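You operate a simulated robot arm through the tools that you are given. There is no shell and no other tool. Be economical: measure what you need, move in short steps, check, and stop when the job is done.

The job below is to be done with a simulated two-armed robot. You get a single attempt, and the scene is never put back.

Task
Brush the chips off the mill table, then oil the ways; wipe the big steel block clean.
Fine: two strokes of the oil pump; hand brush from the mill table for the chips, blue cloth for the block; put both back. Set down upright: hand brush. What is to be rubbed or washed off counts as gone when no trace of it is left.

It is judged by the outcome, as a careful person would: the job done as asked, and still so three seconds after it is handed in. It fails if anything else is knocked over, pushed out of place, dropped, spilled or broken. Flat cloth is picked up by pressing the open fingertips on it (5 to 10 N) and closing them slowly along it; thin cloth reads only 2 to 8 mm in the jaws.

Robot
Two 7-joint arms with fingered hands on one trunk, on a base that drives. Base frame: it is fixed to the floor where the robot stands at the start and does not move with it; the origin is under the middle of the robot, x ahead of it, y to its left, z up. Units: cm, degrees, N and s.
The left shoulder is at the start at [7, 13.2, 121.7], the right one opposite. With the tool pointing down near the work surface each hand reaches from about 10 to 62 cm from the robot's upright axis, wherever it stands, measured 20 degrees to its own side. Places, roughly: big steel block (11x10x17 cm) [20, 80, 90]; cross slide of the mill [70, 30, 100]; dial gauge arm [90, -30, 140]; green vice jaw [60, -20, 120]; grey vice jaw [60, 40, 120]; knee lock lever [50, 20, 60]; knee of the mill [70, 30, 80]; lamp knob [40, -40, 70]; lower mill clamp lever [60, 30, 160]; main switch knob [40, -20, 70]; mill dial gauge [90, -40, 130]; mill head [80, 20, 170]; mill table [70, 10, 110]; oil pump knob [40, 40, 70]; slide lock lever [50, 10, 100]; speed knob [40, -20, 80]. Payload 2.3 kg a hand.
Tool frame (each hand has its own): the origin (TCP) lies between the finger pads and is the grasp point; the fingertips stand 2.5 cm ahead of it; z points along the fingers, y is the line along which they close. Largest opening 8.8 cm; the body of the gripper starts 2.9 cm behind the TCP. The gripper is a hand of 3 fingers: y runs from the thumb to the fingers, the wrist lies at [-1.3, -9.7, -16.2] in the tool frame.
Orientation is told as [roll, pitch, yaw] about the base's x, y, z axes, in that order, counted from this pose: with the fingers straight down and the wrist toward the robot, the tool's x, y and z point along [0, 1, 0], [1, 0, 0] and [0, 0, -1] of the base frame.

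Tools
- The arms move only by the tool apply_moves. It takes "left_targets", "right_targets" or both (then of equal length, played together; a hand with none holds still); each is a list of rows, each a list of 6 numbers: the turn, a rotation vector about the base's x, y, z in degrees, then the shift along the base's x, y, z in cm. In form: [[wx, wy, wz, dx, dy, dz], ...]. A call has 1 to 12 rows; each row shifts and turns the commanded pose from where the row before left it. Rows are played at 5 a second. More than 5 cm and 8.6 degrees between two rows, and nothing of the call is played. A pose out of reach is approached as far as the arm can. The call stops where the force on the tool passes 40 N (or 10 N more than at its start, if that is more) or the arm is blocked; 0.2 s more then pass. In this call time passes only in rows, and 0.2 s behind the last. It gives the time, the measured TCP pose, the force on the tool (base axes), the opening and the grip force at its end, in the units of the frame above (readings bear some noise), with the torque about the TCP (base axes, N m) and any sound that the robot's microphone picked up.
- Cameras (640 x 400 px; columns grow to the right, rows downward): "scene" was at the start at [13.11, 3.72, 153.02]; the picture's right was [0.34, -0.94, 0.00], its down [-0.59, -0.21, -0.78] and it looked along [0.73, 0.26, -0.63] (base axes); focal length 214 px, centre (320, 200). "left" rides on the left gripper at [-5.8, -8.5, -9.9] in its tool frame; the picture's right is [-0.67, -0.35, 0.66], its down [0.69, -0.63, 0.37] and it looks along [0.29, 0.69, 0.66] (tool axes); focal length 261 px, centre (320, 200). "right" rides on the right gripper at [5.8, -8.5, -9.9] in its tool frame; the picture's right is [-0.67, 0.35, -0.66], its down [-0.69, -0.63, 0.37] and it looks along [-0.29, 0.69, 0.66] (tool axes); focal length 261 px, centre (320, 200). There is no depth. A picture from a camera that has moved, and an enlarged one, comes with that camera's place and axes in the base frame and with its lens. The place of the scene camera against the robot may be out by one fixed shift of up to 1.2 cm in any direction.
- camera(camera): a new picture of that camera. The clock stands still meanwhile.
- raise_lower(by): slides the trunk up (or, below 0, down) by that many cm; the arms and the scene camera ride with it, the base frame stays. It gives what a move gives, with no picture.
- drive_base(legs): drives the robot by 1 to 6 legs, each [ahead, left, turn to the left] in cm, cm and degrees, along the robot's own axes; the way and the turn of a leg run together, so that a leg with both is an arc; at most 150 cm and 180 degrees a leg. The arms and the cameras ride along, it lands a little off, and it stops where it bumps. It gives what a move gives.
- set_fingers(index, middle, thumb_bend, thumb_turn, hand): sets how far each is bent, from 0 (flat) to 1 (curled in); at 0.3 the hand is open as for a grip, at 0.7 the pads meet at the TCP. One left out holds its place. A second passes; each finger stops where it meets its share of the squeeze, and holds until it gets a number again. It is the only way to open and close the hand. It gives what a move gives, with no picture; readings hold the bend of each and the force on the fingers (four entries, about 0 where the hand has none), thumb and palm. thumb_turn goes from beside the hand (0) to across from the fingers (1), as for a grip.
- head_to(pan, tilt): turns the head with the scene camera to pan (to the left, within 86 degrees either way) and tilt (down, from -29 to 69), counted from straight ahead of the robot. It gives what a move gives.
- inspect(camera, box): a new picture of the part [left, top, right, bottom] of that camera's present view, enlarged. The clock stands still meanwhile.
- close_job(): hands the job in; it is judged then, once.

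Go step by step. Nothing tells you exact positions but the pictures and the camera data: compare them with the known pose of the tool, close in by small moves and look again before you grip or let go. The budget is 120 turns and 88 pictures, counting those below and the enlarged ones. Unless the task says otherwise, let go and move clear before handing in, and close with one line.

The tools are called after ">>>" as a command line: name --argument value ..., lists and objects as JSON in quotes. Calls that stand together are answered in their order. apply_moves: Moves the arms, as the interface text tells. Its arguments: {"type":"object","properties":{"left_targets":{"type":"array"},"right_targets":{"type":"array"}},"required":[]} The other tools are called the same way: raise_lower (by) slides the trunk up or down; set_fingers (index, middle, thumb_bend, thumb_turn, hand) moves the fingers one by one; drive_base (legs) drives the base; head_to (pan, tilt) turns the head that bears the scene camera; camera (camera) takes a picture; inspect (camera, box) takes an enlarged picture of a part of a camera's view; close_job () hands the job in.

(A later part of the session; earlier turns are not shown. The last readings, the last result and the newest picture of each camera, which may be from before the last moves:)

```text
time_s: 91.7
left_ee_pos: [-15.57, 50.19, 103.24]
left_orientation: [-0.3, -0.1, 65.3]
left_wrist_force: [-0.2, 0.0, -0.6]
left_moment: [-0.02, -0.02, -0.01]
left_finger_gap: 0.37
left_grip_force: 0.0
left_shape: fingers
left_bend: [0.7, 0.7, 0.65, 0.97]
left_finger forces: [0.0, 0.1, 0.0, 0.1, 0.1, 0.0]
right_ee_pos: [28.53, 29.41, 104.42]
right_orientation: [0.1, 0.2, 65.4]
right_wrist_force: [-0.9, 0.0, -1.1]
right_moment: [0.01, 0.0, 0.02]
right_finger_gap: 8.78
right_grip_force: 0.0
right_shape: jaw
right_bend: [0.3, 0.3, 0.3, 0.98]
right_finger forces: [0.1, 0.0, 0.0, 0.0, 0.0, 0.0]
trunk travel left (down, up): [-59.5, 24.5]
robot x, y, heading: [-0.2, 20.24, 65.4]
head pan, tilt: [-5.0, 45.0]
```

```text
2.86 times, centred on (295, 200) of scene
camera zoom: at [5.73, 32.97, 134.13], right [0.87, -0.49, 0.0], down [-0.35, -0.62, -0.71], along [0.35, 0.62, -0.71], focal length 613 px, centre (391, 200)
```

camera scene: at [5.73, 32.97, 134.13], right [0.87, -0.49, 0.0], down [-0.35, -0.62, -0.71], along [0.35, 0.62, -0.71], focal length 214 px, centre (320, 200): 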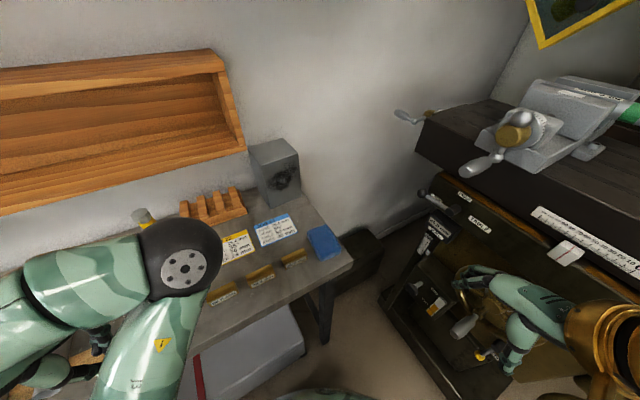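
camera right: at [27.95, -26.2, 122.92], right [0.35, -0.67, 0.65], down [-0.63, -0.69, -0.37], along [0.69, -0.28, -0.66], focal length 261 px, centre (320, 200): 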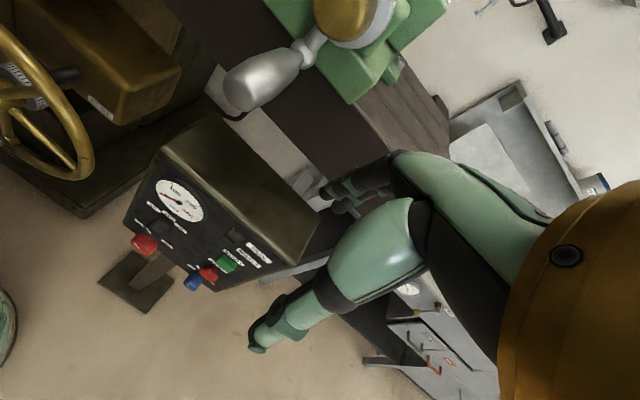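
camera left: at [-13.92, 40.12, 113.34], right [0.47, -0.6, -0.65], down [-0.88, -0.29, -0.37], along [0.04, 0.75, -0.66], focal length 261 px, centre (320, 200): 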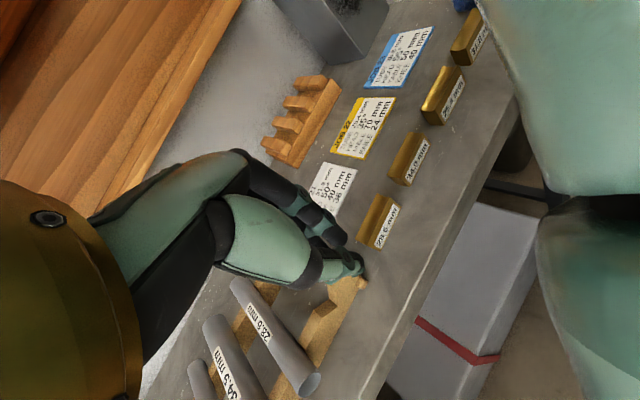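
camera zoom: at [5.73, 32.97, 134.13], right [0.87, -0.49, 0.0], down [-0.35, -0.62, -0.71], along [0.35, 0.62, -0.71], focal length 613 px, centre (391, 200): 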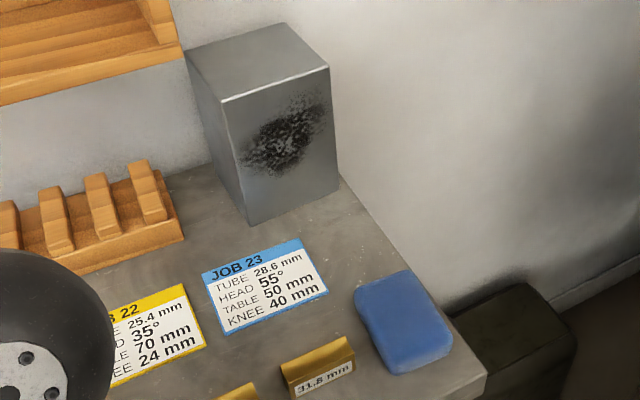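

The cloth is a soft blue pad, about x 19.5–25.5, y 56–66 on the bench; the stain is on the block's front face (plane y≈79.4, x 15–25, z 91–100). I open the left hand, drive 4 cm nearer and bring the hand above the cloth with the closing line along x.

>>> drive_base --legs '[[4, 0, 0]]'

>>> set_fingers --hand "left" --index 0.3 --middle 0.3 --thumb_bend 0.3 --thumb_turn 1

>>> apply_moves --left_targets '[[0, 0, 0, 3, 0, 0], [0, 0, -7, 4, 1, 0], [0, 0, -8, 4, 1, 0], [0, 0, -8, 4, 1, 0], [0, 0, -8, 4, 1, 0], [0, 0, -8, 4, 1, 0], [0, 0, -8, 4, 1, -1], [0, 0, -8, 4, 0.5, -1], [0, 0, -8, 4, 0, -1], [0, 0, -2, 2, 0, -1]]'

>>> camera --camera "left"

>>> camera --camera "scene"

```text
time_s: 92.6
left_ee_pos: [-14.08, 53.51, 103.32]
left_orientation: [-0.4, -0.3, 65.4]
left_wrist_force: [-0.2, -0.6, -0.3]
left_moment: [0.0, 0.01, 0.01]
left_finger_gap: 0.4
left_grip_force: 0.0
left_shape: fingers
left_bend: [0.7, 0.7, 0.65, 0.97]
left_finger forces: [0.0, 0.0, 0.0, 0.1, 0.0, 0.0]
right_ee_pos: [30.06, 32.73, 104.48]
right_orientation: [0.1, 0.0, 65.5]
right_wrist_force: [0.2, 0.0, 0.1]
right_moment: [0.0, 0.0, 0.01]
right_finger_gap: 8.81
right_grip_force: 0.0
right_shape: jaw
right_bend: [0.3, 0.3, 0.3, 0.98]
right_finger forces: [0.0, 0.1, 0.0, 0.0, 0.0, 0.0]
trunk travel left (down, up): [-59.5, 24.5]
robot x, y, heading: [1.2, 23.94, 65.6]
head pan, tilt: [-5.0, 45.0]
```

```text
time_s: 93.6
left_ee_pos: [-13.83, 53.62, 103.31]
left_orientation: [-0.3, -0.1, 65.3]
left_wrist_force: [-0.8, -0.1, -0.2]
left_moment: [0.01, 0.0, 0.02]
left_finger_gap: 8.43
left_grip_force: 0.2
left_shape: fingers
left_bend: [0.3, 0.3, 0.3, 0.98]
left_finger forces: [0.1, 0.0, 0.1, 0.0, 0.1, 0.0]
right_ee_pos: [30.2, 32.96, 104.64]
right_orientation: [0.2, 0.1, 65.4]
right_wrist_force: [0.0, 0.1, -0.3]
right_moment: [0.0, 0.01, -0.03]
right_finger_gap: 8.77
right_grip_force: 0.1
right_shape: jaw
right_bend: [0.3, 0.3, 0.3, 0.98]
right_finger forces: [0.0, 0.0, 0.0, 0.0, 0.1, 0.0]
trunk travel left (down, up): [-59.5, 24.5]
robot x, y, heading: [1.42, 24.46, 65.6]
head pan, tilt: [-5.0, 45.0]
```

```text
time_s: 95.8
left_ee_pos: [7.01, 60.21, 95.35]
left_orientation: [-0.6, -0.5, 0.5]
left_wrist_force: [0.5, 0.8, 0.7]
left_moment: [-0.01, -0.01, 0.04]
left_finger_gap: 8.47
left_grip_force: 0.1
left_shape: fingers
left_bend: [0.3, 0.3, 0.3, 0.98]
left_finger forces: [0.0, 0.1, 0.0, 0.1, 0.1, 0.0]
left hand out of reach, approached as far as the arm can: row 1, 2, 3, 4, 5, 6
right_ee_pos: [30.33, 33.0, 104.35]
right_orientation: [0.2, 0.3, 65.4]
right_wrist_force: [0.0, 1.0, 0.2]
right_moment: [0.04, -0.01, 0.04]
right_finger_gap: 8.79
right_grip_force: 0.3
right_shape: jaw
right_bend: [0.3, 0.3, 0.3, 0.98]
right_finger forces: [0.0, 0.1, 0.0, 0.0, 0.0, 0.1]
trunk travel left (down, up): [-59.5, 24.5]
robot x, y, heading: [1.1, 23.94, 65.6]
head pan, tilt: [-5.0, 45.0]
```

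```text
21 pictures are left
camera left: at [-1.53, 54.62, 105.51], right [-0.34, -0.68, -0.65], down [-0.63, 0.68, -0.38], along [0.7, 0.29, -0.66], focal length 261 px, centre (320, 200)
```

left: 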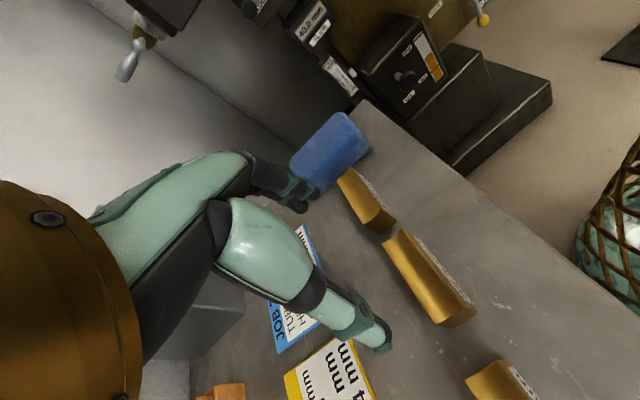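

```text
20 pictures are left
camera scene: at [7.47, 36.54, 134.13], right [0.87, -0.49, 0.0], down [-0.35, -0.62, -0.71], along [0.35, 0.62, -0.71], focal length 214 px, centre (320, 200)
```

scene: 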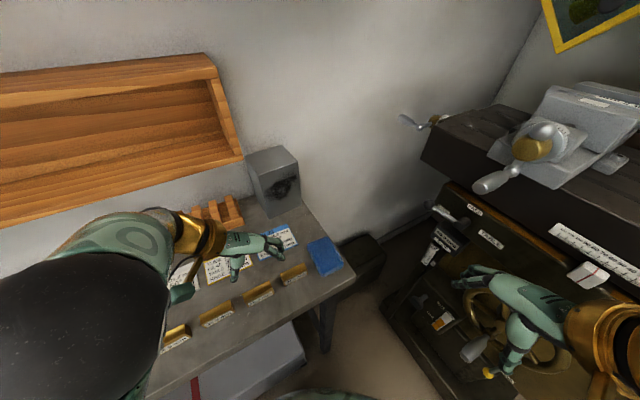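

Cloth centre about (22.2, 60). I move above it, set the opening to about 7 cm, and come down.

>>> set_fingers --hand "left" --index 0.38 --middle 0.38 --thumb_bend 0.38

>>> apply_moves --left_targets '[[0.6, 0.5, 0, 4, 0, 0], [0, 0, 0, 4, 0, 0], [0, 0, 0, 4, 0, 0], [0, 0, 0, 3.3, -0.3, -1], [0, 0, 0, 0, 0, -1]]'

>>> camera --camera "left"

>>> inspect --camera "scene" --box '[240, 190, 400, 310]'

```text
time_s: 96.8
left_ee_pos: [6.96, 60.25, 95.6]
left_orientation: [-0.5, -0.6, 0.4]
left_wrist_force: [1.0, -0.6, -0.4]
left_moment: [0.01, -0.01, 0.02]
left_finger_gap: 6.83
left_grip_force: 0.2
left_shape: fingers
left_bend: [0.38, 0.38, 0.38, 0.98]
left_finger forces: [0.0, 0.1, 0.0, 0.0, 0.0, 0.0]
right_ee_pos: [30.22, 32.89, 104.5]
right_orientation: [0.2, 0.1, 65.4]
right_wrist_force: [0.0, 0.6, 0.0]
right_moment: [0.02, 0.02, -0.02]
right_finger_gap: 8.78
right_grip_force: 0.0
right_shape: jaw
right_bend: [0.3, 0.3, 0.3, 0.98]
right_finger forces: [0.0, 0.0, 0.0, 0.0, 0.1, 0.0]
trunk travel left (down, up): [-59.5, 24.5]
robot x, y, heading: [1.39, 24.02, 65.2]
head pan, tilt: [-5.0, 45.0]
```

```text
time_s: 98.0
left_ee_pos: [22.02, 60.5, 94.45]
left_orientation: [0.0, -1.7, 1.4]
left_wrist_force: [0.8, 0.2, 0.1]
left_moment: [-0.02, -0.01, 0.0]
left_finger_gap: 6.83
left_grip_force: 0.0
left_shape: fingers
left_bend: [0.38, 0.38, 0.38, 0.98]
left_finger forces: [0.1, 0.0, 0.0, 0.0, 0.0, 0.1]
right_ee_pos: [30.24, 32.96, 104.4]
right_orientation: [0.1, 0.3, 65.4]
right_wrist_force: [0.3, 0.0, -0.5]
right_moment: [-0.02, 0.01, 0.01]
right_finger_gap: 8.74
right_grip_force: 0.0
right_shape: jaw
right_bend: [0.3, 0.3, 0.3, 0.98]
right_finger forces: [0.1, 0.2, 0.1, 0.0, 0.1, 0.1]
trunk travel left (down, up): [-59.5, 24.5]
robot x, y, heading: [1.31, 23.94, 65.9]
head pan, tilt: [-5.0, 45.0]
```

```text
19 pictures are left
camera left: at [13.32, 54.59, 104.21], right [-0.31, -0.68, -0.67], down [-0.63, 0.67, -0.38], along [0.71, 0.3, -0.64], focal length 261 px, centre (320, 200)
```

left: 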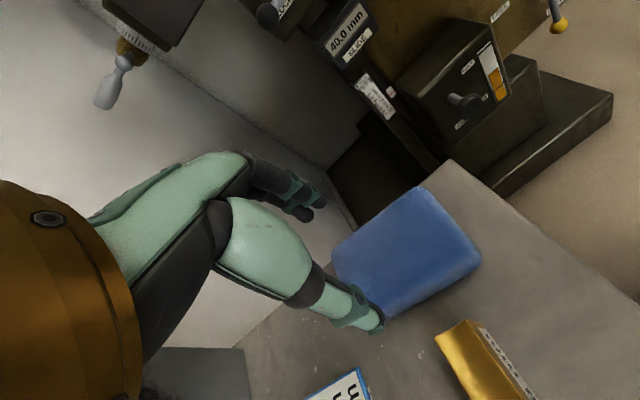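

```text
3.33 times, centred on (320, 250) of scene
camera zoom: at [7.33, 36.59, 134.13], right [0.87, -0.49, 0.0], down [-0.35, -0.62, -0.71], along [0.35, 0.61, -0.71], focal length 715 px, centre (320, 33)
```

zoom: 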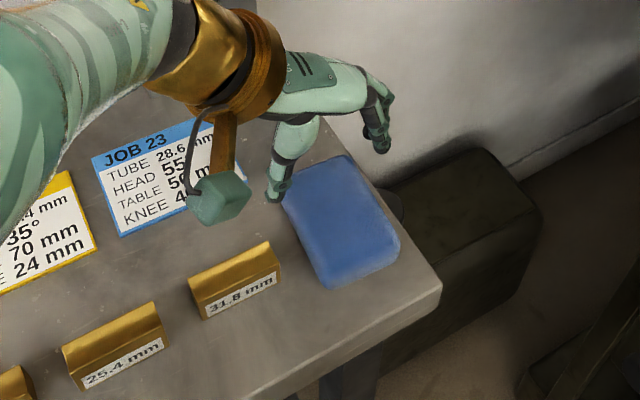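

Cloth spans x 19–25.7, y 55–63. I shift to y≈58.4 (so that the cloth sticks out toward the block) and lower until the fingertips press on it.

>>> apply_moves --left_targets '[[0, 1.7, -1.4, 0.3, -2, -1], [0, 0, 0, 0, 0, -2], [0, 0, 0, 0, 0, -1]]'

>>> apply_moves --left_targets '[[0, 0, 0, 0, 0, -0.4], [0, 0, 0, 0, 0, -0.4]]'

```text
time_s: 98.8
left_ee_pos: [22.28, 58.74, 90.27]
left_orientation: [-0.4, 0.0, 0.3]
left_wrist_force: [-0.3, 0.4, -0.5]
left_moment: [-0.01, 0.01, -0.02]
left_finger_gap: 6.8
left_grip_force: 0.0
left_shape: fingers
left_bend: [0.38, 0.38, 0.38, 0.98]
left_finger forces: [0.1, 0.0, 0.1, 0.0, 0.0, 0.1]
right_ee_pos: [30.32, 33.06, 104.25]
right_orientation: [0.1, 0.2, 65.4]
right_wrist_force: [-0.2, -0.1, 0.4]
right_moment: [-0.01, -0.01, 0.01]
right_finger_gap: 8.76
right_grip_force: 0.1
right_shape: jaw
right_bend: [0.3, 0.3, 0.3, 0.98]
right_finger forces: [0.0, 0.1, 0.0, 0.1, 0.1, 0.1]
trunk travel left (down, up): [-59.5, 24.5]
robot x, y, heading: [0.93, 24.32, 65.4]
head pan, tilt: [-5.0, 45.0]
```

```text
time_s: 99.4
left_ee_pos: [22.26, 58.58, 89.44]
left_orientation: [-0.5, 0.2, 0.4]
left_wrist_force: [-1.7, 0.8, 0.2]
left_moment: [-0.02, 0.06, 0.0]
left_finger_gap: 6.85
left_grip_force: 0.7
left_shape: fingers
left_bend: [0.38, 0.38, 0.37, 0.98]
left_finger forces: [0.1, 0.0, 0.0, 0.1, 1.0, 0.0]
right_ee_pos: [30.24, 32.99, 104.37]
right_orientation: [0.1, 0.1, 65.3]
right_wrist_force: [-0.4, -0.4, 0.0]
right_moment: [-0.01, -0.03, 0.0]
right_finger_gap: 8.76
right_grip_force: 0.0
right_shape: jaw
right_bend: [0.3, 0.3, 0.3, 0.98]
right_finger forces: [0.0, 0.0, 0.0, 0.0, 0.1, 0.0]
trunk travel left (down, up): [-59.5, 24.5]
robot x, y, heading: [1.26, 23.98, 65.4]
head pan, tilt: [-5.0, 45.0]
```

The thumb touches the pad's side edge, so I can straddle it: I rise, open fully, and go down around it.

>>> apply_moves --left_targets '[[0, 0, 0, 0, 0, 1.5]]'

>>> set_fingers --hand "left" --index 0.29 --middle 0.29 --thumb_bend 0.29

>>> apply_moves --left_targets '[[0, 0, 0, 0.2, -0.1, -1.2], [0, 0, 0, 0, 0, -0.6]]'

>>> inspect --camera "scene" --box '[270, 210, 390, 300]'

```text
time_s: 99.8
left_ee_pos: [21.96, 58.83, 90.26]
left_orientation: [-1.0, 0.8, 0.6]
left_wrist_force: [-0.5, 0.1, 0.4]
left_moment: [-0.01, -0.04, -0.01]
left_finger_gap: 6.85
left_grip_force: 0.0
left_shape: fingers
left_bend: [0.38, 0.38, 0.38, 0.98]
left_finger forces: [0.1, 0.1, 0.0, 0.1, 0.1, 0.1]
right_ee_pos: [30.35, 33.06, 104.46]
right_orientation: [0.1, 0.1, 65.4]
right_wrist_force: [0.7, -0.6, -0.7]
right_moment: [0.01, 0.03, 0.0]
right_finger_gap: 8.77
right_grip_force: 0.0
right_shape: jaw
right_bend: [0.3, 0.3, 0.3, 0.98]
right_finger forces: [0.1, 0.1, 0.0, 0.0, 0.1, 0.0]
trunk travel left (down, up): [-59.5, 24.5]
robot x, y, heading: [1.24, 24.07, 65.8]
head pan, tilt: [-5.0, 45.0]
```

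```text
time_s: 100.8
left_ee_pos: [22.21, 58.78, 90.93]
left_orientation: [-0.4, 0.1, 0.1]
left_wrist_force: [0.0, -0.5, 0.8]
left_moment: [-0.02, 0.0, 0.0]
left_finger_gap: 8.83
left_grip_force: 0.1
left_shape: fingers
left_bend: [0.28, 0.28, 0.28, 0.97]
left_finger forces: [0.1, 0.0, 0.0, 0.0, 0.0, 0.0]
right_ee_pos: [30.27, 33.02, 104.39]
right_orientation: [0.1, 0.1, 65.4]
right_wrist_force: [-0.4, 0.0, 0.6]
right_moment: [0.03, 0.02, -0.01]
right_finger_gap: 8.78
right_grip_force: 0.1
right_shape: jaw
right_bend: [0.3, 0.3, 0.3, 0.98]
right_finger forces: [0.1, 0.0, 0.1, 0.0, 0.0, 0.0]
trunk travel left (down, up): [-59.5, 24.5]
robot x, y, heading: [1.24, 24.2, 65.4]
head pan, tilt: [-5.0, 45.0]
```

```text
time_s: 101.4
left_ee_pos: [22.47, 58.56, 89.12]
left_orientation: [-0.5, 0.3, 0.3]
left_wrist_force: [-0.1, -0.4, 0.0]
left_moment: [-0.03, 0.0, 0.01]
left_finger_gap: 8.83
left_grip_force: 0.2
left_shape: fingers
left_bend: [0.28, 0.28, 0.28, 0.97]
left_finger forces: [0.0, 0.0, 0.0, 0.0, 0.1, 0.0]
right_ee_pos: [30.33, 33.05, 104.41]
right_orientation: [0.2, 0.1, 65.5]
right_wrist_force: [0.0, 0.4, 0.3]
right_moment: [0.04, 0.02, 0.02]
right_finger_gap: 8.77
right_grip_force: 0.0
right_shape: jaw
right_bend: [0.3, 0.3, 0.3, 0.98]
right_finger forces: [0.0, 0.0, 0.0, 0.0, 0.0, 0.0]
trunk travel left (down, up): [-59.5, 24.5]
robot x, y, heading: [1.31, 24.23, 65.8]
head pan, tilt: [-5.0, 45.0]
```

```text
4.44 times, centred on (330, 255) of scene
camera zoom: at [7.37, 36.56, 134.13], right [0.87, -0.49, 0.0], down [-0.35, -0.62, -0.71], along [0.35, 0.62, -0.71], focal length 953 px, centre (276, -44)
```

zoom: 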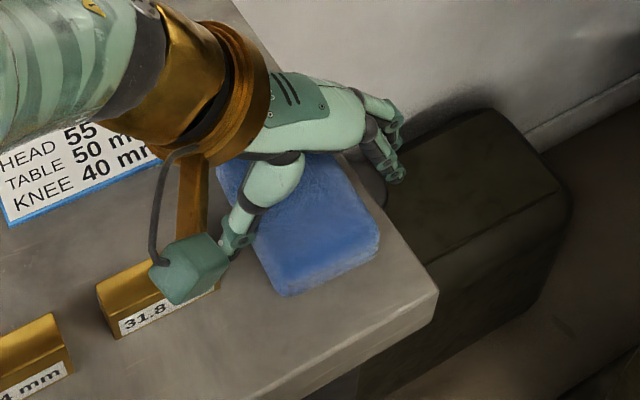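

Straddling well. A touch lower, then close slowly.

>>> apply_moves --left_targets '[[0, 0, 0, 0, 0, -0.3]]'

>>> set_fingers --hand "left" --index 0.45 --middle 0.45 --thumb_bend 0.45

>>> set_fingers --hand "left" --index 0.6 --middle 0.6 --thumb_bend 0.6

>>> inspect --camera "scene" --box '[270, 210, 390, 300]'

```text
time_s: 101.8
left_ee_pos: [22.5, 58.53, 88.69]
left_orientation: [-0.5, 0.5, 0.4]
left_wrist_force: [-0.7, -0.4, 0.0]
left_moment: [0.0, 0.03, -0.01]
left_finger_gap: 8.91
left_grip_force: 0.8
left_shape: fingers
left_bend: [0.28, 0.28, 0.27, 0.97]
left_finger forces: [0.0, 0.0, 0.1, 0.0, 0.5, 0.1]
right_ee_pos: [30.28, 33.01, 104.37]
right_orientation: [0.1, 0.1, 65.4]
right_wrist_force: [0.5, 0.1, -1.2]
right_moment: [0.01, 0.01, -0.02]
right_finger_gap: 8.78
right_grip_force: 0.1
right_shape: jaw
right_bend: [0.3, 0.3, 0.3, 0.98]
right_finger forces: [0.0, 0.0, 0.1, 0.0, 0.1, 0.1]
trunk travel left (down, up): [-59.5, 24.5]
robot x, y, heading: [1.36, 23.95, 65.3]
head pan, tilt: [-5.0, 45.0]
```

```text
time_s: 102.8
left_ee_pos: [22.56, 58.52, 88.63]
left_orientation: [-0.4, 0.7, 0.2]
left_wrist_force: [4.9, 2.7, 11.5]
left_moment: [0.12, -0.54, 0.06]
left_finger_gap: 6.44
left_grip_force: 11.2
left_shape: fingers
left_bend: [0.39, 0.39, 0.41, 0.99]
left_finger forces: [7.4, 9.3, 0.0, 0.1, 5.3, 0.1]
right_ee_pos: [30.37, 32.91, 104.41]
right_orientation: [0.2, 0.2, 65.4]
right_wrist_force: [-0.2, 1.7, 0.3]
right_moment: [-0.02, 0.04, 0.0]
right_finger_gap: 8.77
right_grip_force: 0.0
right_shape: jaw
right_bend: [0.3, 0.3, 0.3, 0.98]
right_finger forces: [0.0, 0.0, 0.1, 0.0, 0.0, 0.1]
trunk travel left (down, up): [-59.5, 24.5]
robot x, y, heading: [1.55, 23.92, 65.5]
head pan, tilt: [-5.0, 45.0]
```

```text
time_s: 103.8
left_ee_pos: [22.49, 58.53, 88.75]
left_orientation: [-0.3, 0.6, 0.2]
left_wrist_force: [5.1, 1.8, 9.9]
left_moment: [0.09, -0.56, -0.03]
left_finger_gap: 5.85
left_grip_force: 25.9
left_shape: fingers
left_bend: [0.39, 0.42, 0.48, 1.0]
left_finger forces: [19.6, 12.9, 0.0, 0.1, 19.8, 0.0]
right_ee_pos: [30.3, 32.9, 104.41]
right_orientation: [0.2, 0.1, 65.4]
right_wrist_force: [-0.2, 0.1, 1.0]
right_moment: [0.03, -0.01, -0.01]
right_finger_gap: 8.78
right_grip_force: 0.2
right_shape: jaw
right_bend: [0.3, 0.3, 0.3, 0.98]
right_finger forces: [0.0, 0.0, 0.1, 0.0, 0.1, 0.0]
trunk travel left (down, up): [-59.5, 24.5]
robot x, y, heading: [1.76, 23.84, 65.3]
head pan, tilt: [-5.0, 45.0]
```

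```text
4.44 times, centred on (330, 255) of scene
camera zoom: at [7.47, 36.4, 134.14], right [0.87, -0.49, 0.0], down [-0.35, -0.61, -0.71], along [0.35, 0.62, -0.71], focal length 953 px, centre (276, -44)
```

zoom: 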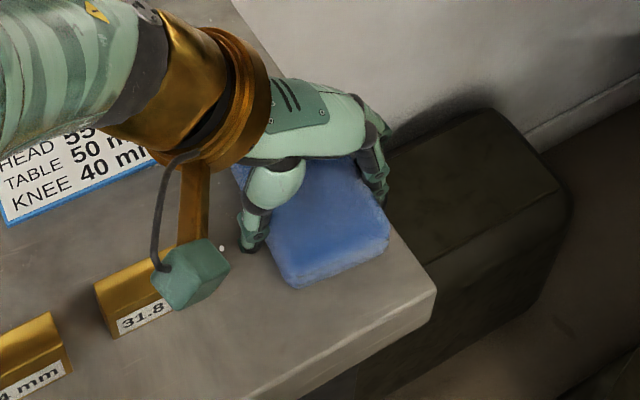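

Gripped with 26 N at 5.9 cm. Lift and check.

>>> apply_moves --left_targets '[[0, 0, 0, 0, 0, 1], [0, 0, 0, 0, 0, 2], [0, 0, 0, 0, 0, 3], [0, 0, 0, 0, 0, 3]]'

>>> inspect --camera "scene" --box '[270, 190, 390, 290]'

```text
time_s: 104.8
left_ee_pos: [22.35, 58.12, 97.5]
left_orientation: [-0.2, 1.0, -0.4]
left_wrist_force: [-0.7, -0.2, -1.1]
left_moment: [-0.02, 0.0, 0.02]
left_finger_gap: 5.82
left_grip_force: 21.6
left_shape: fingers
left_bend: [0.4, 0.45, 0.48, 1.0]
left_finger forces: [16.6, 4.8, 0.0, 0.1, 21.9, 0.0]
right_ee_pos: [30.23, 32.85, 104.39]
right_orientation: [0.1, 0.1, 65.3]
right_wrist_force: [0.0, -0.4, 0.9]
right_moment: [-0.01, 0.01, 0.06]
right_finger_gap: 8.75
right_grip_force: 0.1
right_shape: jaw
right_bend: [0.3, 0.3, 0.3, 0.98]
right_finger forces: [0.0, 0.0, 0.0, 0.0, 0.1, 0.0]
trunk travel left (down, up): [-59.5, 24.5]
robot x, y, heading: [1.69, 24.09, 65.4]
head pan, tilt: [-5.0, 45.0]
```

```text
4.00 times, centred on (330, 240) of scene
camera zoom: at [7.35, 36.49, 134.14], right [0.87, -0.49, 0.0], down [-0.35, -0.61, -0.71], along [0.35, 0.62, -0.71], focal length 858 px, centre (280, 40)
```

zoom: 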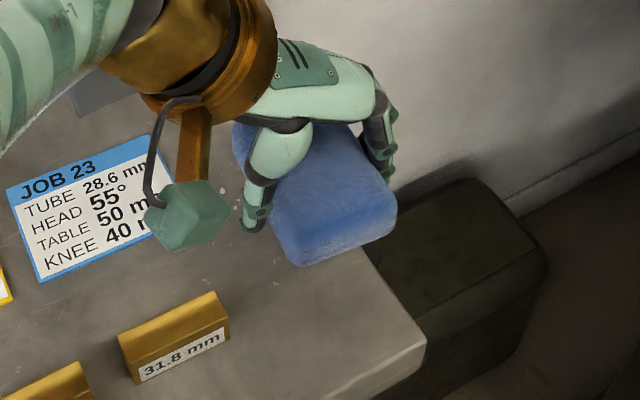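

The cloth is held well, with its end sticking out toward +y. I tilt the hand 15° toward the block and bring the cloth in front of the stain's upper left.

>>> apply_moves --left_targets '[[7.5, 0, 0, -1.5, 3, 1], [7.5, 0, 0, -1.5, 3, 1], [0, 0, 0, -1, 3, 0], [0, 0, 0, -1, 3, 0], [0, 0, 0, -0.5, 1.5, 0.5]]'

>>> camera --camera "scene"

```text
time_s: 106.0
left_ee_pos: [16.89, 71.59, 99.66]
left_orientation: [14.9, 1.4, -0.1]
left_wrist_force: [0.2, 1.0, -1.5]
left_moment: [-0.05, 0.01, -0.01]
left_finger_gap: 5.81
left_grip_force: 21.7
left_shape: fingers
left_bend: [0.4, 0.45, 0.48, 1.0]
left_finger forces: [16.5, 4.8, 0.0, 0.0, 21.6, 0.0]
right_ee_pos: [30.34, 32.98, 104.4]
right_orientation: [0.1, 0.2, 65.4]
right_wrist_force: [0.1, -0.1, 0.1]
right_moment: [-0.02, -0.03, -0.01]
right_finger_gap: 8.75
right_grip_force: 0.2
right_shape: jaw
right_bend: [0.3, 0.3, 0.3, 0.98]
right_finger forces: [0.0, 0.0, 0.0, 0.0, 0.0, 0.1]
trunk travel left (down, up): [-59.5, 24.5]
robot x, y, heading: [1.0, 24.13, 65.5]
head pan, tilt: [-5.0, 45.0]
```

```text
14 pictures are left
camera scene: at [7.4, 36.56, 134.13], right [0.87, -0.49, 0.0], down [-0.35, -0.62, -0.71], along [0.35, 0.62, -0.71], focal length 214 px, centre (320, 200)
```

scene: 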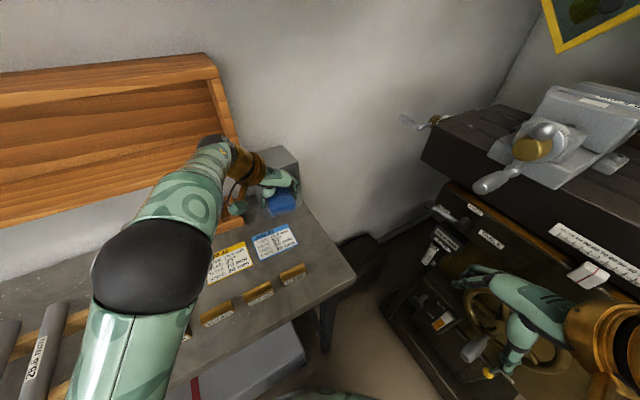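

Good. Now forward in small steps until contact with the face.

>>> apply_moves --left_targets '[[0, 0, 0, 0, 1, 0], [0, 0, 0, 0, 1, 0], [0, 0, 0, 0, 0.6, 0]]'

>>> apply_moves --left_targets '[[0, 0, 0, 0, 0.5, 0], [0, 0, 0, 0, 0.5, 0]]'

```text
time_s: 106.8
left_ee_pos: [17.46, 73.0, 99.86]
left_orientation: [15.7, 2.4, -0.8]
left_wrist_force: [5.7, -20.5, 3.9]
left_moment: [-0.1, 0.02, 0.1]
left_finger_gap: 5.8
left_grip_force: 20.9
left_shape: fingers
left_bend: [0.4, 0.47, 0.49, 0.95]
left_finger forces: [19.7, 3.4, 0.0, 0.0, 18.7, 0.0]
right_ee_pos: [30.41, 32.13, 104.4]
right_orientation: [0.4, -0.3, 65.3]
right_wrist_force: [-0.2, -0.2, -0.2]
right_moment: [-0.01, 0.03, 0.0]
right_finger_gap: 8.79
right_grip_force: 0.0
right_shape: jaw
right_bend: [0.3, 0.3, 0.3, 0.98]
right_finger forces: [0.0, 0.1, 0.0, 0.0, 0.1, 0.1]
trunk travel left (down, up): [-59.5, 24.5]
robot x, y, heading: [1.46, 24.15, 65.5]
head pan, tilt: [-5.0, 45.0]
```

```text
time_s: 107.4
left_ee_pos: [17.26, 73.8, 100.04]
left_orientation: [15.9, 2.3, -0.6]
left_wrist_force: [4.3, -25.9, 8.6]
left_moment: [-0.2, -0.04, 0.03]
left_finger_gap: 5.89
left_grip_force: 22.5
left_shape: fingers
left_bend: [0.38, 0.47, 0.49, 0.94]
left_finger forces: [20.8, 3.7, 0.0, 0.1, 20.4, 0.0]
right_ee_pos: [30.35, 31.75, 104.46]
right_orientation: [0.5, -0.5, 65.5]
right_wrist_force: [-0.3, -0.7, -0.1]
right_moment: [0.01, 0.01, -0.03]
right_finger_gap: 8.78
right_grip_force: 0.1
right_shape: jaw
right_bend: [0.3, 0.3, 0.3, 0.98]
right_finger forces: [0.1, 0.1, 0.0, 0.0, 0.0, 0.0]
trunk travel left (down, up): [-59.5, 24.5]
robot x, y, heading: [1.26, 23.9, 65.2]
head pan, tilt: [-5.0, 45.0]
```

Contact at 26 N, a bit much; I ease back 1 cm and start rubbing in zigzag across the stain.

>>> apply_moves --left_targets '[[0, 0, 0, 0, -0.8, 0]]'

>>> apply_moves --left_targets '[[0, 0, 0, 1.5, 0, 0], [0, 0, 0, 1.5, 0, 0], [0, 0, 0, 1.5, 0, 0], [0, 0, 0, 1.5, 0, 0], [0, 0, 0, 0, 0, -1], [0, 0, 0, -1.5, 0, 0], [0, 0, 0, -1.5, 0, 0], [0, 0, 0, -1.5, 0, 0], [0, 0, 0, -1.5, 0, 0], [0, 0, 0, 0, 0, -1]]'

>>> inspect --camera "scene" --box '[220, 120, 340, 240]'

```text
time_s: 107.8
left_ee_pos: [16.97, 73.57, 99.67]
left_orientation: [15.7, 2.3, -0.5]
left_wrist_force: [4.4, -14.4, 4.2]
left_moment: [-0.1, 0.02, 0.09]
left_finger_gap: 5.86
left_grip_force: 22.9
left_shape: fingers
left_bend: [0.38, 0.47, 0.49, 0.96]
left_finger forces: [20.8, 3.9, 0.0, 0.1, 20.7, 0.0]
right_ee_pos: [30.37, 32.47, 104.54]
right_orientation: [0.2, -0.2, 65.3]
right_wrist_force: [0.1, -0.1, -0.1]
right_moment: [0.02, -0.02, 0.0]
right_finger_gap: 8.78
right_grip_force: 0.1
right_shape: jaw
right_bend: [0.3, 0.3, 0.3, 0.98]
right_finger forces: [0.0, 0.1, 0.0, 0.0, 0.1, 0.0]
trunk travel left (down, up): [-59.5, 24.5]
robot x, y, heading: [1.48, 24.26, 65.7]
head pan, tilt: [-5.0, 45.0]
```

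```text
time_s: 110.0
left_ee_pos: [17.06, 73.54, 97.76]
left_orientation: [15.6, 2.4, -0.6]
left_wrist_force: [1.2, -12.9, 6.6]
left_moment: [-0.06, 0.06, 0.19]
left_finger_gap: 5.88
left_grip_force: 21.7
left_shape: fingers
left_bend: [0.39, 0.47, 0.48, 0.96]
left_finger forces: [19.2, 3.0, 0.0, 0.0, 22.0, 0.0]
right_ee_pos: [30.26, 32.33, 104.43]
right_orientation: [0.3, -0.1, 65.4]
right_wrist_force: [0.4, -0.4, -0.3]
right_moment: [-0.01, -0.01, -0.03]
right_finger_gap: 8.76
right_grip_force: 0.1
right_shape: jaw
right_bend: [0.3, 0.3, 0.3, 0.98]
right_finger forces: [0.1, 0.0, 0.0, 0.0, 0.0, 0.1]
trunk travel left (down, up): [-59.5, 24.5]
robot x, y, heading: [1.13, 24.61, 65.3]
head pan, tilt: [-5.0, 45.0]
```

```text
3.33 times, centred on (280, 180) of scene
camera zoom: at [7.35, 35.81, 134.21], right [0.87, -0.49, 0.0], down [-0.35, -0.61, -0.71], along [0.35, 0.62, -0.7], focal length 715 px, centre (453, 267)
```

zoom: 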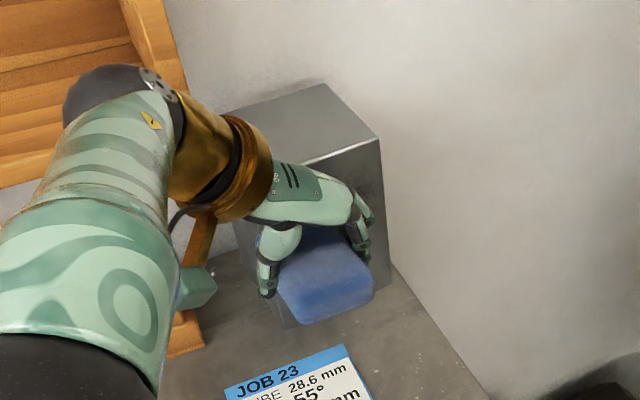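

The upper right of the face is already clean. I continue the zigzag downward.

>>> apply_moves --left_targets '[[0, 0, 0, 1.5, 0, 0], [0, 0, 0, 1.5, 0, 0], [0, 0, 0, 1.5, 0, 0], [0, 0, 0, 1.5, 0, 0], [0, 0, 0, 0, 0, -1], [0, 0, 0, -1.5, 0, 0], [0, 0, 0, -1.5, 0, 0], [0, 0, 0, -1.5, 0, 0], [0, 0, 0, -1.5, 0, 0], [0, 0, 0, 0, 0, -1]]'

>>> apply_moves --left_targets '[[0, 0, 0, 1.5, 0, 0], [0, 0, 0, 1.5, 0, 0], [0, 0, 0, 1.5, 0, 0], [0, 0, 0, 1.5, 0, 0], [0, 0, 0, 0, 0, -1], [0, 0, 0, -1.5, 0, 0], [0, 0, 0, -1.5, 0, 0], [0, 0, 0, -1.5, 0, 0], [0, 0, 0, -1.5, 0, 0], [0, 0, 0, 0, 0, -1]]'

>>> apply_moves --left_targets '[[0, 0, 0, 1.5, 0, 0], [0, 0, 0, 1.5, 0, 0], [0, 0, 0, 1.5, 0, 0], [0, 0, 0, 1.5, 0, 0], [0, 0, 0, 0, 0, -1], [0, 0, 0, -1.5, 0, 0], [0, 0, 0, -1.5, 0, 0], [0, 0, 0, -1.5, 0, 0], [0, 0, 0, -1.5, 0, 0]]'

>>> apply_moves --left_targets '[[0, 0, 0, 0, -1.5, 0], [0, 0, 0, 1, -4, 0], [0, 0, 0, 1, -4, 0], [0, 0, 0, 1, -4, 0]]'

>>> inspect --camera "scene" --box '[220, 120, 340, 240]'

```text
time_s: 112.2
left_ee_pos: [17.07, 73.66, 95.76]
left_orientation: [15.7, 2.3, -0.5]
left_wrist_force: [2.6, -15.8, 5.3]
left_moment: [-0.07, 0.1, 0.16]
left_finger_gap: 5.9
left_grip_force: 22.1
left_shape: fingers
left_bend: [0.39, 0.47, 0.48, 0.96]
left_finger forces: [19.5, 3.2, 0.1, 0.0, 21.5, 0.0]
right_ee_pos: [30.37, 32.35, 104.34]
right_orientation: [0.3, -0.2, 65.5]
right_wrist_force: [-0.4, 0.0, 0.0]
right_moment: [-0.01, -0.01, 0.0]
right_finger_gap: 8.74
right_grip_force: 0.1
right_shape: jaw
right_bend: [0.3, 0.3, 0.3, 0.98]
right_finger forces: [0.1, 0.1, 0.0, 0.0, 0.0, 0.1]
trunk travel left (down, up): [-59.5, 24.5]
robot x, y, heading: [1.28, 24.08, 65.5]
head pan, tilt: [-5.0, 45.0]
```

```text
time_s: 114.4
left_ee_pos: [16.95, 73.79, 93.62]
left_orientation: [15.6, 2.3, -0.4]
left_wrist_force: [1.2, -13.6, 5.4]
left_moment: [-0.01, 0.08, 0.18]
left_finger_gap: 5.89
left_grip_force: 21.9
left_shape: fingers
left_bend: [0.39, 0.47, 0.48, 0.96]
left_finger forces: [18.9, 2.9, 0.0, 0.0, 22.1, 0.1]
right_ee_pos: [30.34, 32.49, 104.49]
right_orientation: [0.3, -0.2, 65.4]
right_wrist_force: [-0.2, 0.2, 0.2]
right_moment: [0.02, -0.01, 0.01]
right_finger_gap: 8.79
right_grip_force: 0.1
right_shape: jaw
right_bend: [0.3, 0.3, 0.3, 0.98]
right_finger forces: [0.1, 0.0, 0.1, 0.1, 0.0, 0.0]
trunk travel left (down, up): [-59.5, 24.5]
robot x, y, heading: [1.06, 24.28, 65.4]
head pan, tilt: [-5.0, 45.0]
```

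```text
time_s: 116.4
left_ee_pos: [17.33, 73.67, 92.79]
left_orientation: [15.4, 2.4, -0.7]
left_wrist_force: [7.4, -13.2, -2.3]
left_moment: [0.0, -0.03, 0.12]
left_finger_gap: 5.87
left_grip_force: 21.8
left_shape: fingers
left_bend: [0.39, 0.47, 0.48, 0.96]
left_finger forces: [20.9, 3.9, 0.0, 0.0, 18.5, 0.1]
right_ee_pos: [30.52, 32.49, 104.41]
right_orientation: [0.4, -0.1, 65.4]
right_wrist_force: [-0.7, 0.0, -0.6]
right_moment: [0.04, 0.0, 0.02]
right_finger_gap: 8.77
right_grip_force: 0.1
right_shape: jaw
right_bend: [0.3, 0.3, 0.3, 0.98]
right_finger forces: [0.1, 0.1, 0.0, 0.1, 0.0, 0.0]
trunk travel left (down, up): [-59.5, 24.5]
robot x, y, heading: [1.12, 23.85, 65.4]
head pan, tilt: [-5.0, 45.0]
```

```text
time_s: 117.4
left_ee_pos: [19.91, 60.87, 93.05]
left_orientation: [14.8, 1.3, 0.5]
left_wrist_force: [-0.5, -1.2, 0.8]
left_moment: [-0.01, 0.0, 0.01]
left_finger_gap: 5.88
left_grip_force: 21.5
left_shape: fingers
left_bend: [0.4, 0.47, 0.47, 1.0]
left_finger forces: [17.4, 4.0, 0.0, 0.0, 21.6, 0.1]
right_ee_pos: [30.28, 32.97, 104.43]
right_orientation: [0.2, 0.1, 65.5]
right_wrist_force: [0.3, -0.1, -0.8]
right_moment: [-0.02, 0.01, 0.02]
right_finger_gap: 8.78
right_grip_force: 0.1
right_shape: jaw
right_bend: [0.3, 0.3, 0.3, 0.98]
right_finger forces: [0.0, 0.0, 0.0, 0.0, 0.0, 0.0]
trunk travel left (down, up): [-59.5, 24.5]
robot x, y, heading: [1.36, 23.94, 65.6]
head pan, tilt: [-5.0, 45.0]
```

```text
3.33 times, centred on (280, 180) of scene
camera zoom: at [7.41, 36.41, 134.14], right [0.87, -0.49, 0.0], down [-0.35, -0.61, -0.71], along [0.35, 0.62, -0.71], focal length 715 px, centre (453, 267)
```

zoom: 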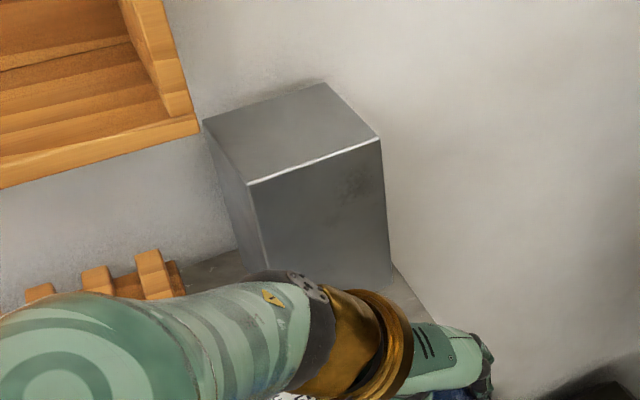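

Almost clean: a faint trace remains at about x 20–24, z 97–100. I go back and rub there more.

>>> apply_moves --left_targets '[[0, 0, 0, 0, 3, 2.5], [0, 0, 0, 0, 4, 2.5], [0, 0, 0, 0, 4, 2.2], [0, 0, 0, 0, 1.2, 0], [0, 0, 0, 0, 0.8, 0], [0, 0, 0, 0, 0.7, 0]]'

>>> apply_moves --left_targets '[[0, 0, 0, 1.5, 0, 0], [0, 0, 0, 1.5, 0, 0], [0, 0, 0, 0, 0, -1], [0, 0, 0, -1.5, 0, 0], [0, 0, 0, -1.5, 0, 0], [0, 0, 0, -1.5, 0, 0], [0, 0, 0, 0, 0, -1], [0, 0, 0, 1.5, 0, 0], [0, 0, 0, 1.5, 0, 0], [0, 0, 0, 1.5, 0, 0]]'

>>> apply_moves --left_targets '[[0, 0, 0, 0, 0, 1], [0, 0, 0, 0, 0, 1], [0, 0, 0, 0, 0, 1], [0, 0, 0, -1.5, 0, 0], [0, 0, 0, -1.5, 0, 0], [0, 0, 0, 0, 0, -1], [0, 0, 0, 0, 0, -1], [0, 0, 0, 1, 0, 0], [0, 0, 0, 0, 0, 1], [0, 0, 0, 0, 0, 1]]'

>>> apply_moves --left_targets '[[0, 0, 0, 0, -1.5, 0], [0, 0, 0, 0, -4, 0], [0, 0, 0, 0, -4, -2], [0, 0, 0, 0, -4, -2]]'

>>> inspect --camera "scene" --box '[240, 130, 310, 220]'

```text
time_s: 118.8
left_ee_pos: [20.15, 73.8, 99.59]
left_orientation: [15.4, 2.4, -0.8]
left_wrist_force: [3.1, -12.9, -1.8]
left_moment: [0.01, 0.03, 0.24]
left_finger_gap: 5.9
left_grip_force: 20.8
left_shape: fingers
left_bend: [0.4, 0.47, 0.48, 0.96]
left_finger forces: [19.3, 2.8, 0.0, 0.1, 19.4, 0.1]
right_ee_pos: [30.44, 32.52, 104.38]
right_orientation: [0.3, 0.0, 65.3]
right_wrist_force: [0.5, 0.4, 0.2]
right_moment: [0.01, 0.0, 0.01]
right_finger_gap: 8.77
right_grip_force: 0.0
right_shape: jaw
right_bend: [0.3, 0.3, 0.3, 0.98]
right_finger forces: [0.0, 0.1, 0.0, 0.0, 0.1, 0.0]
trunk travel left (down, up): [-59.5, 24.5]
robot x, y, heading: [1.36, 24.24, 65.3]
head pan, tilt: [-5.0, 45.0]
```

```text
time_s: 121.0
left_ee_pos: [22.48, 75.21, 97.13]
left_orientation: [15.3, 2.3, -0.6]
left_wrist_force: [-0.1, -0.3, -0.6]
left_moment: [-0.02, -0.03, -0.02]
left_finger_gap: 5.64
left_grip_force: 17.8
left_shape: fingers
left_bend: [0.42, 0.47, 0.47, 0.99]
left_finger forces: [13.6, 4.1, 0.1, 0.1, 17.9, 0.1]
left hand out of reach, approached as far as the arm can: row 4, 5, 6, 8, 9, 10
right_ee_pos: [30.25, 32.97, 104.4]
right_orientation: [0.1, 0.2, 65.3]
right_wrist_force: [0.1, 0.4, 0.5]
right_moment: [0.0, 0.04, 0.02]
right_finger_gap: 8.75
right_grip_force: 0.0
right_shape: jaw
right_bend: [0.3, 0.3, 0.3, 0.98]
right_finger forces: [0.1, 0.0, 0.1, 0.1, 0.0, 0.1]
trunk travel left (down, up): [-59.5, 24.5]
robot x, y, heading: [1.37, 24.33, 65.5]
head pan, tilt: [-5.0, 45.0]
```

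```text
time_s: 123.2
left_ee_pos: [20.18, 75.08, 100.1]
left_orientation: [15.1, 2.3, -0.6]
left_wrist_force: [0.4, -0.3, -1.3]
left_moment: [0.02, -0.01, -0.01]
left_finger_gap: 5.66
left_grip_force: 17.5
left_shape: fingers
left_bend: [0.42, 0.47, 0.47, 1.0]
left_finger forces: [13.6, 4.0, 0.0, 0.1, 17.8, 0.0]
left hand out of reach, approached as far as the arm can: row 2
right_ee_pos: [30.15, 33.08, 104.33]
right_orientation: [0.1, 0.1, 65.3]
right_wrist_force: [0.3, -0.3, -0.2]
right_moment: [-0.01, -0.01, 0.01]
right_finger_gap: 8.79
right_grip_force: 0.1
right_shape: jaw
right_bend: [0.3, 0.3, 0.3, 0.98]
right_finger forces: [0.1, 0.1, 0.0, 0.1, 0.0, 0.0]
trunk travel left (down, up): [-59.5, 24.5]
robot x, y, heading: [1.0, 23.97, 65.5]
head pan, tilt: [-5.0, 45.0]
```

```text
time_s: 124.2
left_ee_pos: [20.12, 61.59, 96.47]
left_orientation: [15.0, 1.5, 0.1]
left_wrist_force: [-0.4, 0.6, -1.0]
left_moment: [0.0, -0.01, -0.01]
left_finger_gap: 5.65
left_grip_force: 17.5
left_shape: fingers
left_bend: [0.42, 0.47, 0.47, 1.0]
left_finger forces: [13.5, 4.1, 0.1, 0.1, 17.7, 0.1]
right_ee_pos: [30.34, 32.91, 104.34]
right_orientation: [0.2, 0.2, 65.3]
right_wrist_force: [0.1, 0.1, 0.2]
right_moment: [-0.01, 0.0, -0.05]
right_finger_gap: 8.77
right_grip_force: 0.1
right_shape: jaw
right_bend: [0.3, 0.3, 0.3, 0.98]
right_finger forces: [0.0, 0.1, 0.0, 0.0, 0.0, 0.0]
trunk travel left (down, up): [-59.5, 24.5]
robot x, y, heading: [1.16, 24.53, 65.6]
head pan, tilt: [-5.0, 45.0]
```

```text
4.44 times, centred on (275, 175) of scene
camera zoom: at [7.43, 36.42, 134.14], right [0.87, -0.49, 0.0], down [-0.35, -0.61, -0.71], along [0.35, 0.62, -0.71], focal length 953 px, centre (520, 311)
```

zoom: 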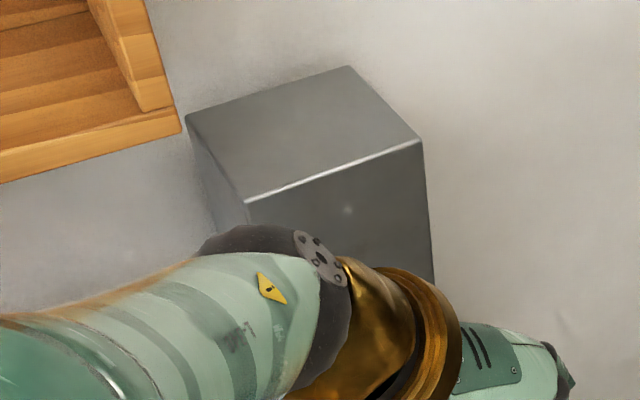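

The upper face is clean and the block has not moved. I put the cloth back: level the hand, go above its old place and lower to contact.

>>> apply_moves --left_targets '[[-7.5, 0, 0, 1.2, -0.8, 0], [-7.5, -1.5, 0, 1.1, -0.8, 0], [0, 0, 0, 0, 0, -2.5], [0, 0, 0, 0, 0, -2.5], [0, 0, 0, 0, 0, -1.5]]'

>>> inspect --camera "scene" --box '[250, 140, 400, 290]'

```text
time_s: 125.4
left_ee_pos: [22.29, 60.46, 90.06]
left_orientation: [-0.5, -1.0, 0.2]
left_wrist_force: [-0.8, -0.6, -0.1]
left_moment: [0.04, -0.02, 0.0]
left_finger_gap: 5.63
left_grip_force: 17.3
left_shape: fingers
left_bend: [0.42, 0.47, 0.47, 1.0]
left_finger forces: [13.3, 4.2, 0.1, 0.1, 17.7, 0.0]
right_ee_pos: [30.15, 33.04, 104.42]
right_orientation: [0.1, 0.1, 65.4]
right_wrist_force: [0.4, 0.9, -0.4]
right_moment: [-0.01, 0.02, 0.0]
right_finger_gap: 8.77
right_grip_force: 0.0
right_shape: jaw
right_bend: [0.3, 0.3, 0.3, 0.98]
right_finger forces: [0.0, 0.0, 0.1, 0.0, 0.0, 0.0]
trunk travel left (down, up): [-59.5, 24.5]
robot x, y, heading: [1.27, 24.14, 65.4]
head pan, tilt: [-5.0, 45.0]
```

```text
2.67 times, centred on (325, 215) of scene
camera zoom: at [7.4, 36.57, 134.13], right [0.87, -0.49, 0.0], down [-0.35, -0.62, -0.71], along [0.35, 0.61, -0.71], focal length 572 px, centre (307, 160)
```

zoom: 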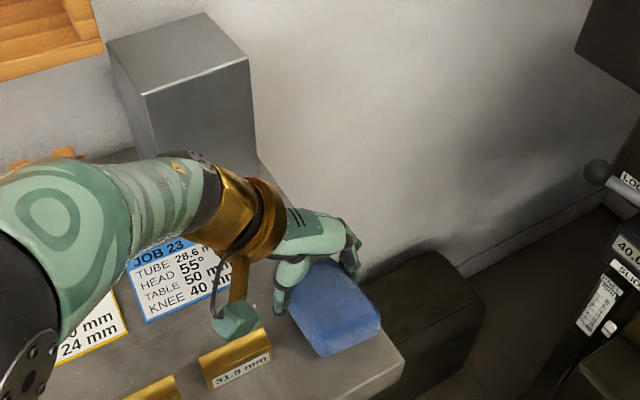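

The cloth hangs almost exactly over its old place. Lower to contact and open.

>>> apply_moves --left_targets '[[0.5, 1, 0, 0, 0, -0.6], [0, 0, 0, 0, 0, -0.4]]'

>>> apply_moves --left_targets '[[0, 0, 0, 0, 0, -0.3]]'

```text
time_s: 126.0
left_ee_pos: [22.26, 60.19, 89.08]
left_orientation: [0.2, 0.2, -0.1]
left_wrist_force: [-1.9, -3.6, 10.2]
left_moment: [0.14, -0.3, -0.1]
left_finger_gap: 5.63
left_grip_force: 18.6
left_shape: fingers
left_bend: [0.42, 0.46, 0.47, 1.0]
left_finger forces: [13.1, 4.6, 0.0, 0.0, 19.3, 0.0]
right_ee_pos: [30.12, 32.64, 104.52]
right_orientation: [0.1, -0.1, 65.4]
right_wrist_force: [0.4, -0.4, -0.3]
right_moment: [-0.02, 0.02, -0.04]
right_finger_gap: 8.75
right_grip_force: 0.1
right_shape: jaw
right_bend: [0.3, 0.3, 0.3, 0.98]
right_finger forces: [0.1, 0.0, 0.0, 0.0, 0.0, 0.1]
trunk travel left (down, up): [-59.5, 24.5]
robot x, y, heading: [1.24, 24.04, 65.2]
head pan, tilt: [-5.0, 45.0]
```

```text
time_s: 126.4
left_ee_pos: [22.24, 60.12, 88.94]
left_orientation: [0.5, 0.3, 0.2]
left_wrist_force: [-0.2, -0.9, 28.5]
left_moment: [0.16, -0.93, -0.02]
left_finger_gap: 5.63
left_grip_force: 24.4
left_shape: fingers
left_bend: [0.42, 0.44, 0.47, 1.0]
left_finger forces: [15.0, 15.3, 0.0, 0.1, 19.3, 0.0]
right_ee_pos: [29.89, 32.52, 104.55]
right_orientation: [0.2, -0.2, 65.4]
right_wrist_force: [-0.1, -0.6, -0.5]
right_moment: [0.05, -0.03, -0.03]
right_finger_gap: 8.77
right_grip_force: 0.0
right_shape: jaw
right_bend: [0.3, 0.3, 0.3, 0.98]
right_finger forces: [0.0, 0.1, 0.0, 0.1, 0.1, 0.1]
trunk travel left (down, up): [-59.5, 24.5]
robot x, y, heading: [1.18, 23.77, 65.5]
head pan, tilt: [-5.0, 45.0]
```

Firm contact with the bench. I ease up a bit, open, and rise.

>>> apply_moves --left_targets '[[0, 0, 0, 0, 0, 0.3]]'

>>> set_fingers --hand "left" --index 0.3 --middle 0.3 --thumb_bend 0.3

>>> apply_moves --left_targets '[[0, 0, 0, 0, 0, 1], [0, 0, 0, 0, 0, 2], [0, 0, 0, 0, 0, 3], [0, 0, 0, 0, -2, 3], [0, 0, 0, -2, -3, 3], [0, 0, 0, -4, -3, 2], [0, 0, 0, -4, -3, 0], [0, 0, 0, -4, -3, 0]]'

>>> camera --camera "scene"

```text
time_s: 126.8
left_ee_pos: [22.27, 60.01, 88.89]
left_orientation: [0.4, 0.6, 0.2]
left_wrist_force: [1.5, -0.3, 25.1]
left_moment: [0.15, -0.92, 0.03]
left_finger_gap: 5.68
left_grip_force: 23.9
left_shape: fingers
left_bend: [0.42, 0.43, 0.48, 1.0]
left_finger forces: [15.3, 14.3, 0.0, 0.0, 17.8, 0.0]
right_ee_pos: [30.03, 32.64, 104.58]
right_orientation: [0.1, -0.2, 65.4]
right_wrist_force: [0.3, -0.9, -1.3]
right_moment: [-0.02, -0.01, 0.02]
right_finger_gap: 8.75
right_grip_force: 0.1
right_shape: jaw
right_bend: [0.3, 0.3, 0.3, 0.98]
right_finger forces: [0.1, 0.0, 0.0, 0.0, 0.1, 0.1]
trunk travel left (down, up): [-59.5, 24.5]
robot x, y, heading: [1.36, 24.14, 65.3]
head pan, tilt: [-5.0, 45.0]
```

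```text
time_s: 127.8
left_ee_pos: [22.48, 60.3, 88.75]
left_orientation: [0.1, 0.7, 0.1]
left_wrist_force: [0.3, 0.2, -0.3]
left_moment: [0.0, 0.03, 0.02]
left_finger_gap: 8.42
left_grip_force: 0.1
left_shape: fingers
left_bend: [0.3, 0.3, 0.3, 1.0]
left_finger forces: [0.1, 0.0, 0.0, 0.1, 0.0, 0.0]
right_ee_pos: [30.35, 33.0, 104.46]
right_orientation: [0.2, 0.1, 65.5]
right_wrist_force: [0.8, 0.5, 0.1]
right_moment: [0.01, 0.0, 0.0]
right_finger_gap: 8.76
right_grip_force: 0.1
right_shape: jaw
right_bend: [0.3, 0.3, 0.3, 0.98]
right_finger forces: [0.0, 0.0, 0.1, 0.1, 0.0, 0.1]
trunk travel left (down, up): [-59.5, 24.5]
robot x, y, heading: [1.19, 24.3, 65.5]
head pan, tilt: [-5.0, 45.0]
```

```text
refused: row 6 steps farther than a row can; nothing moved
```

```text
9 pictures are left
camera scene: at [7.39, 36.54, 134.13], right [0.87, -0.49, 0.0], down [-0.35, -0.62, -0.71], along [0.35, 0.62, -0.71], focal length 214 px, centre (320, 200)
```

scene: 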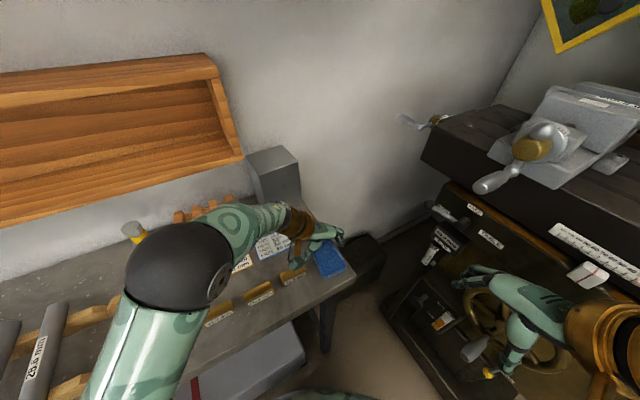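

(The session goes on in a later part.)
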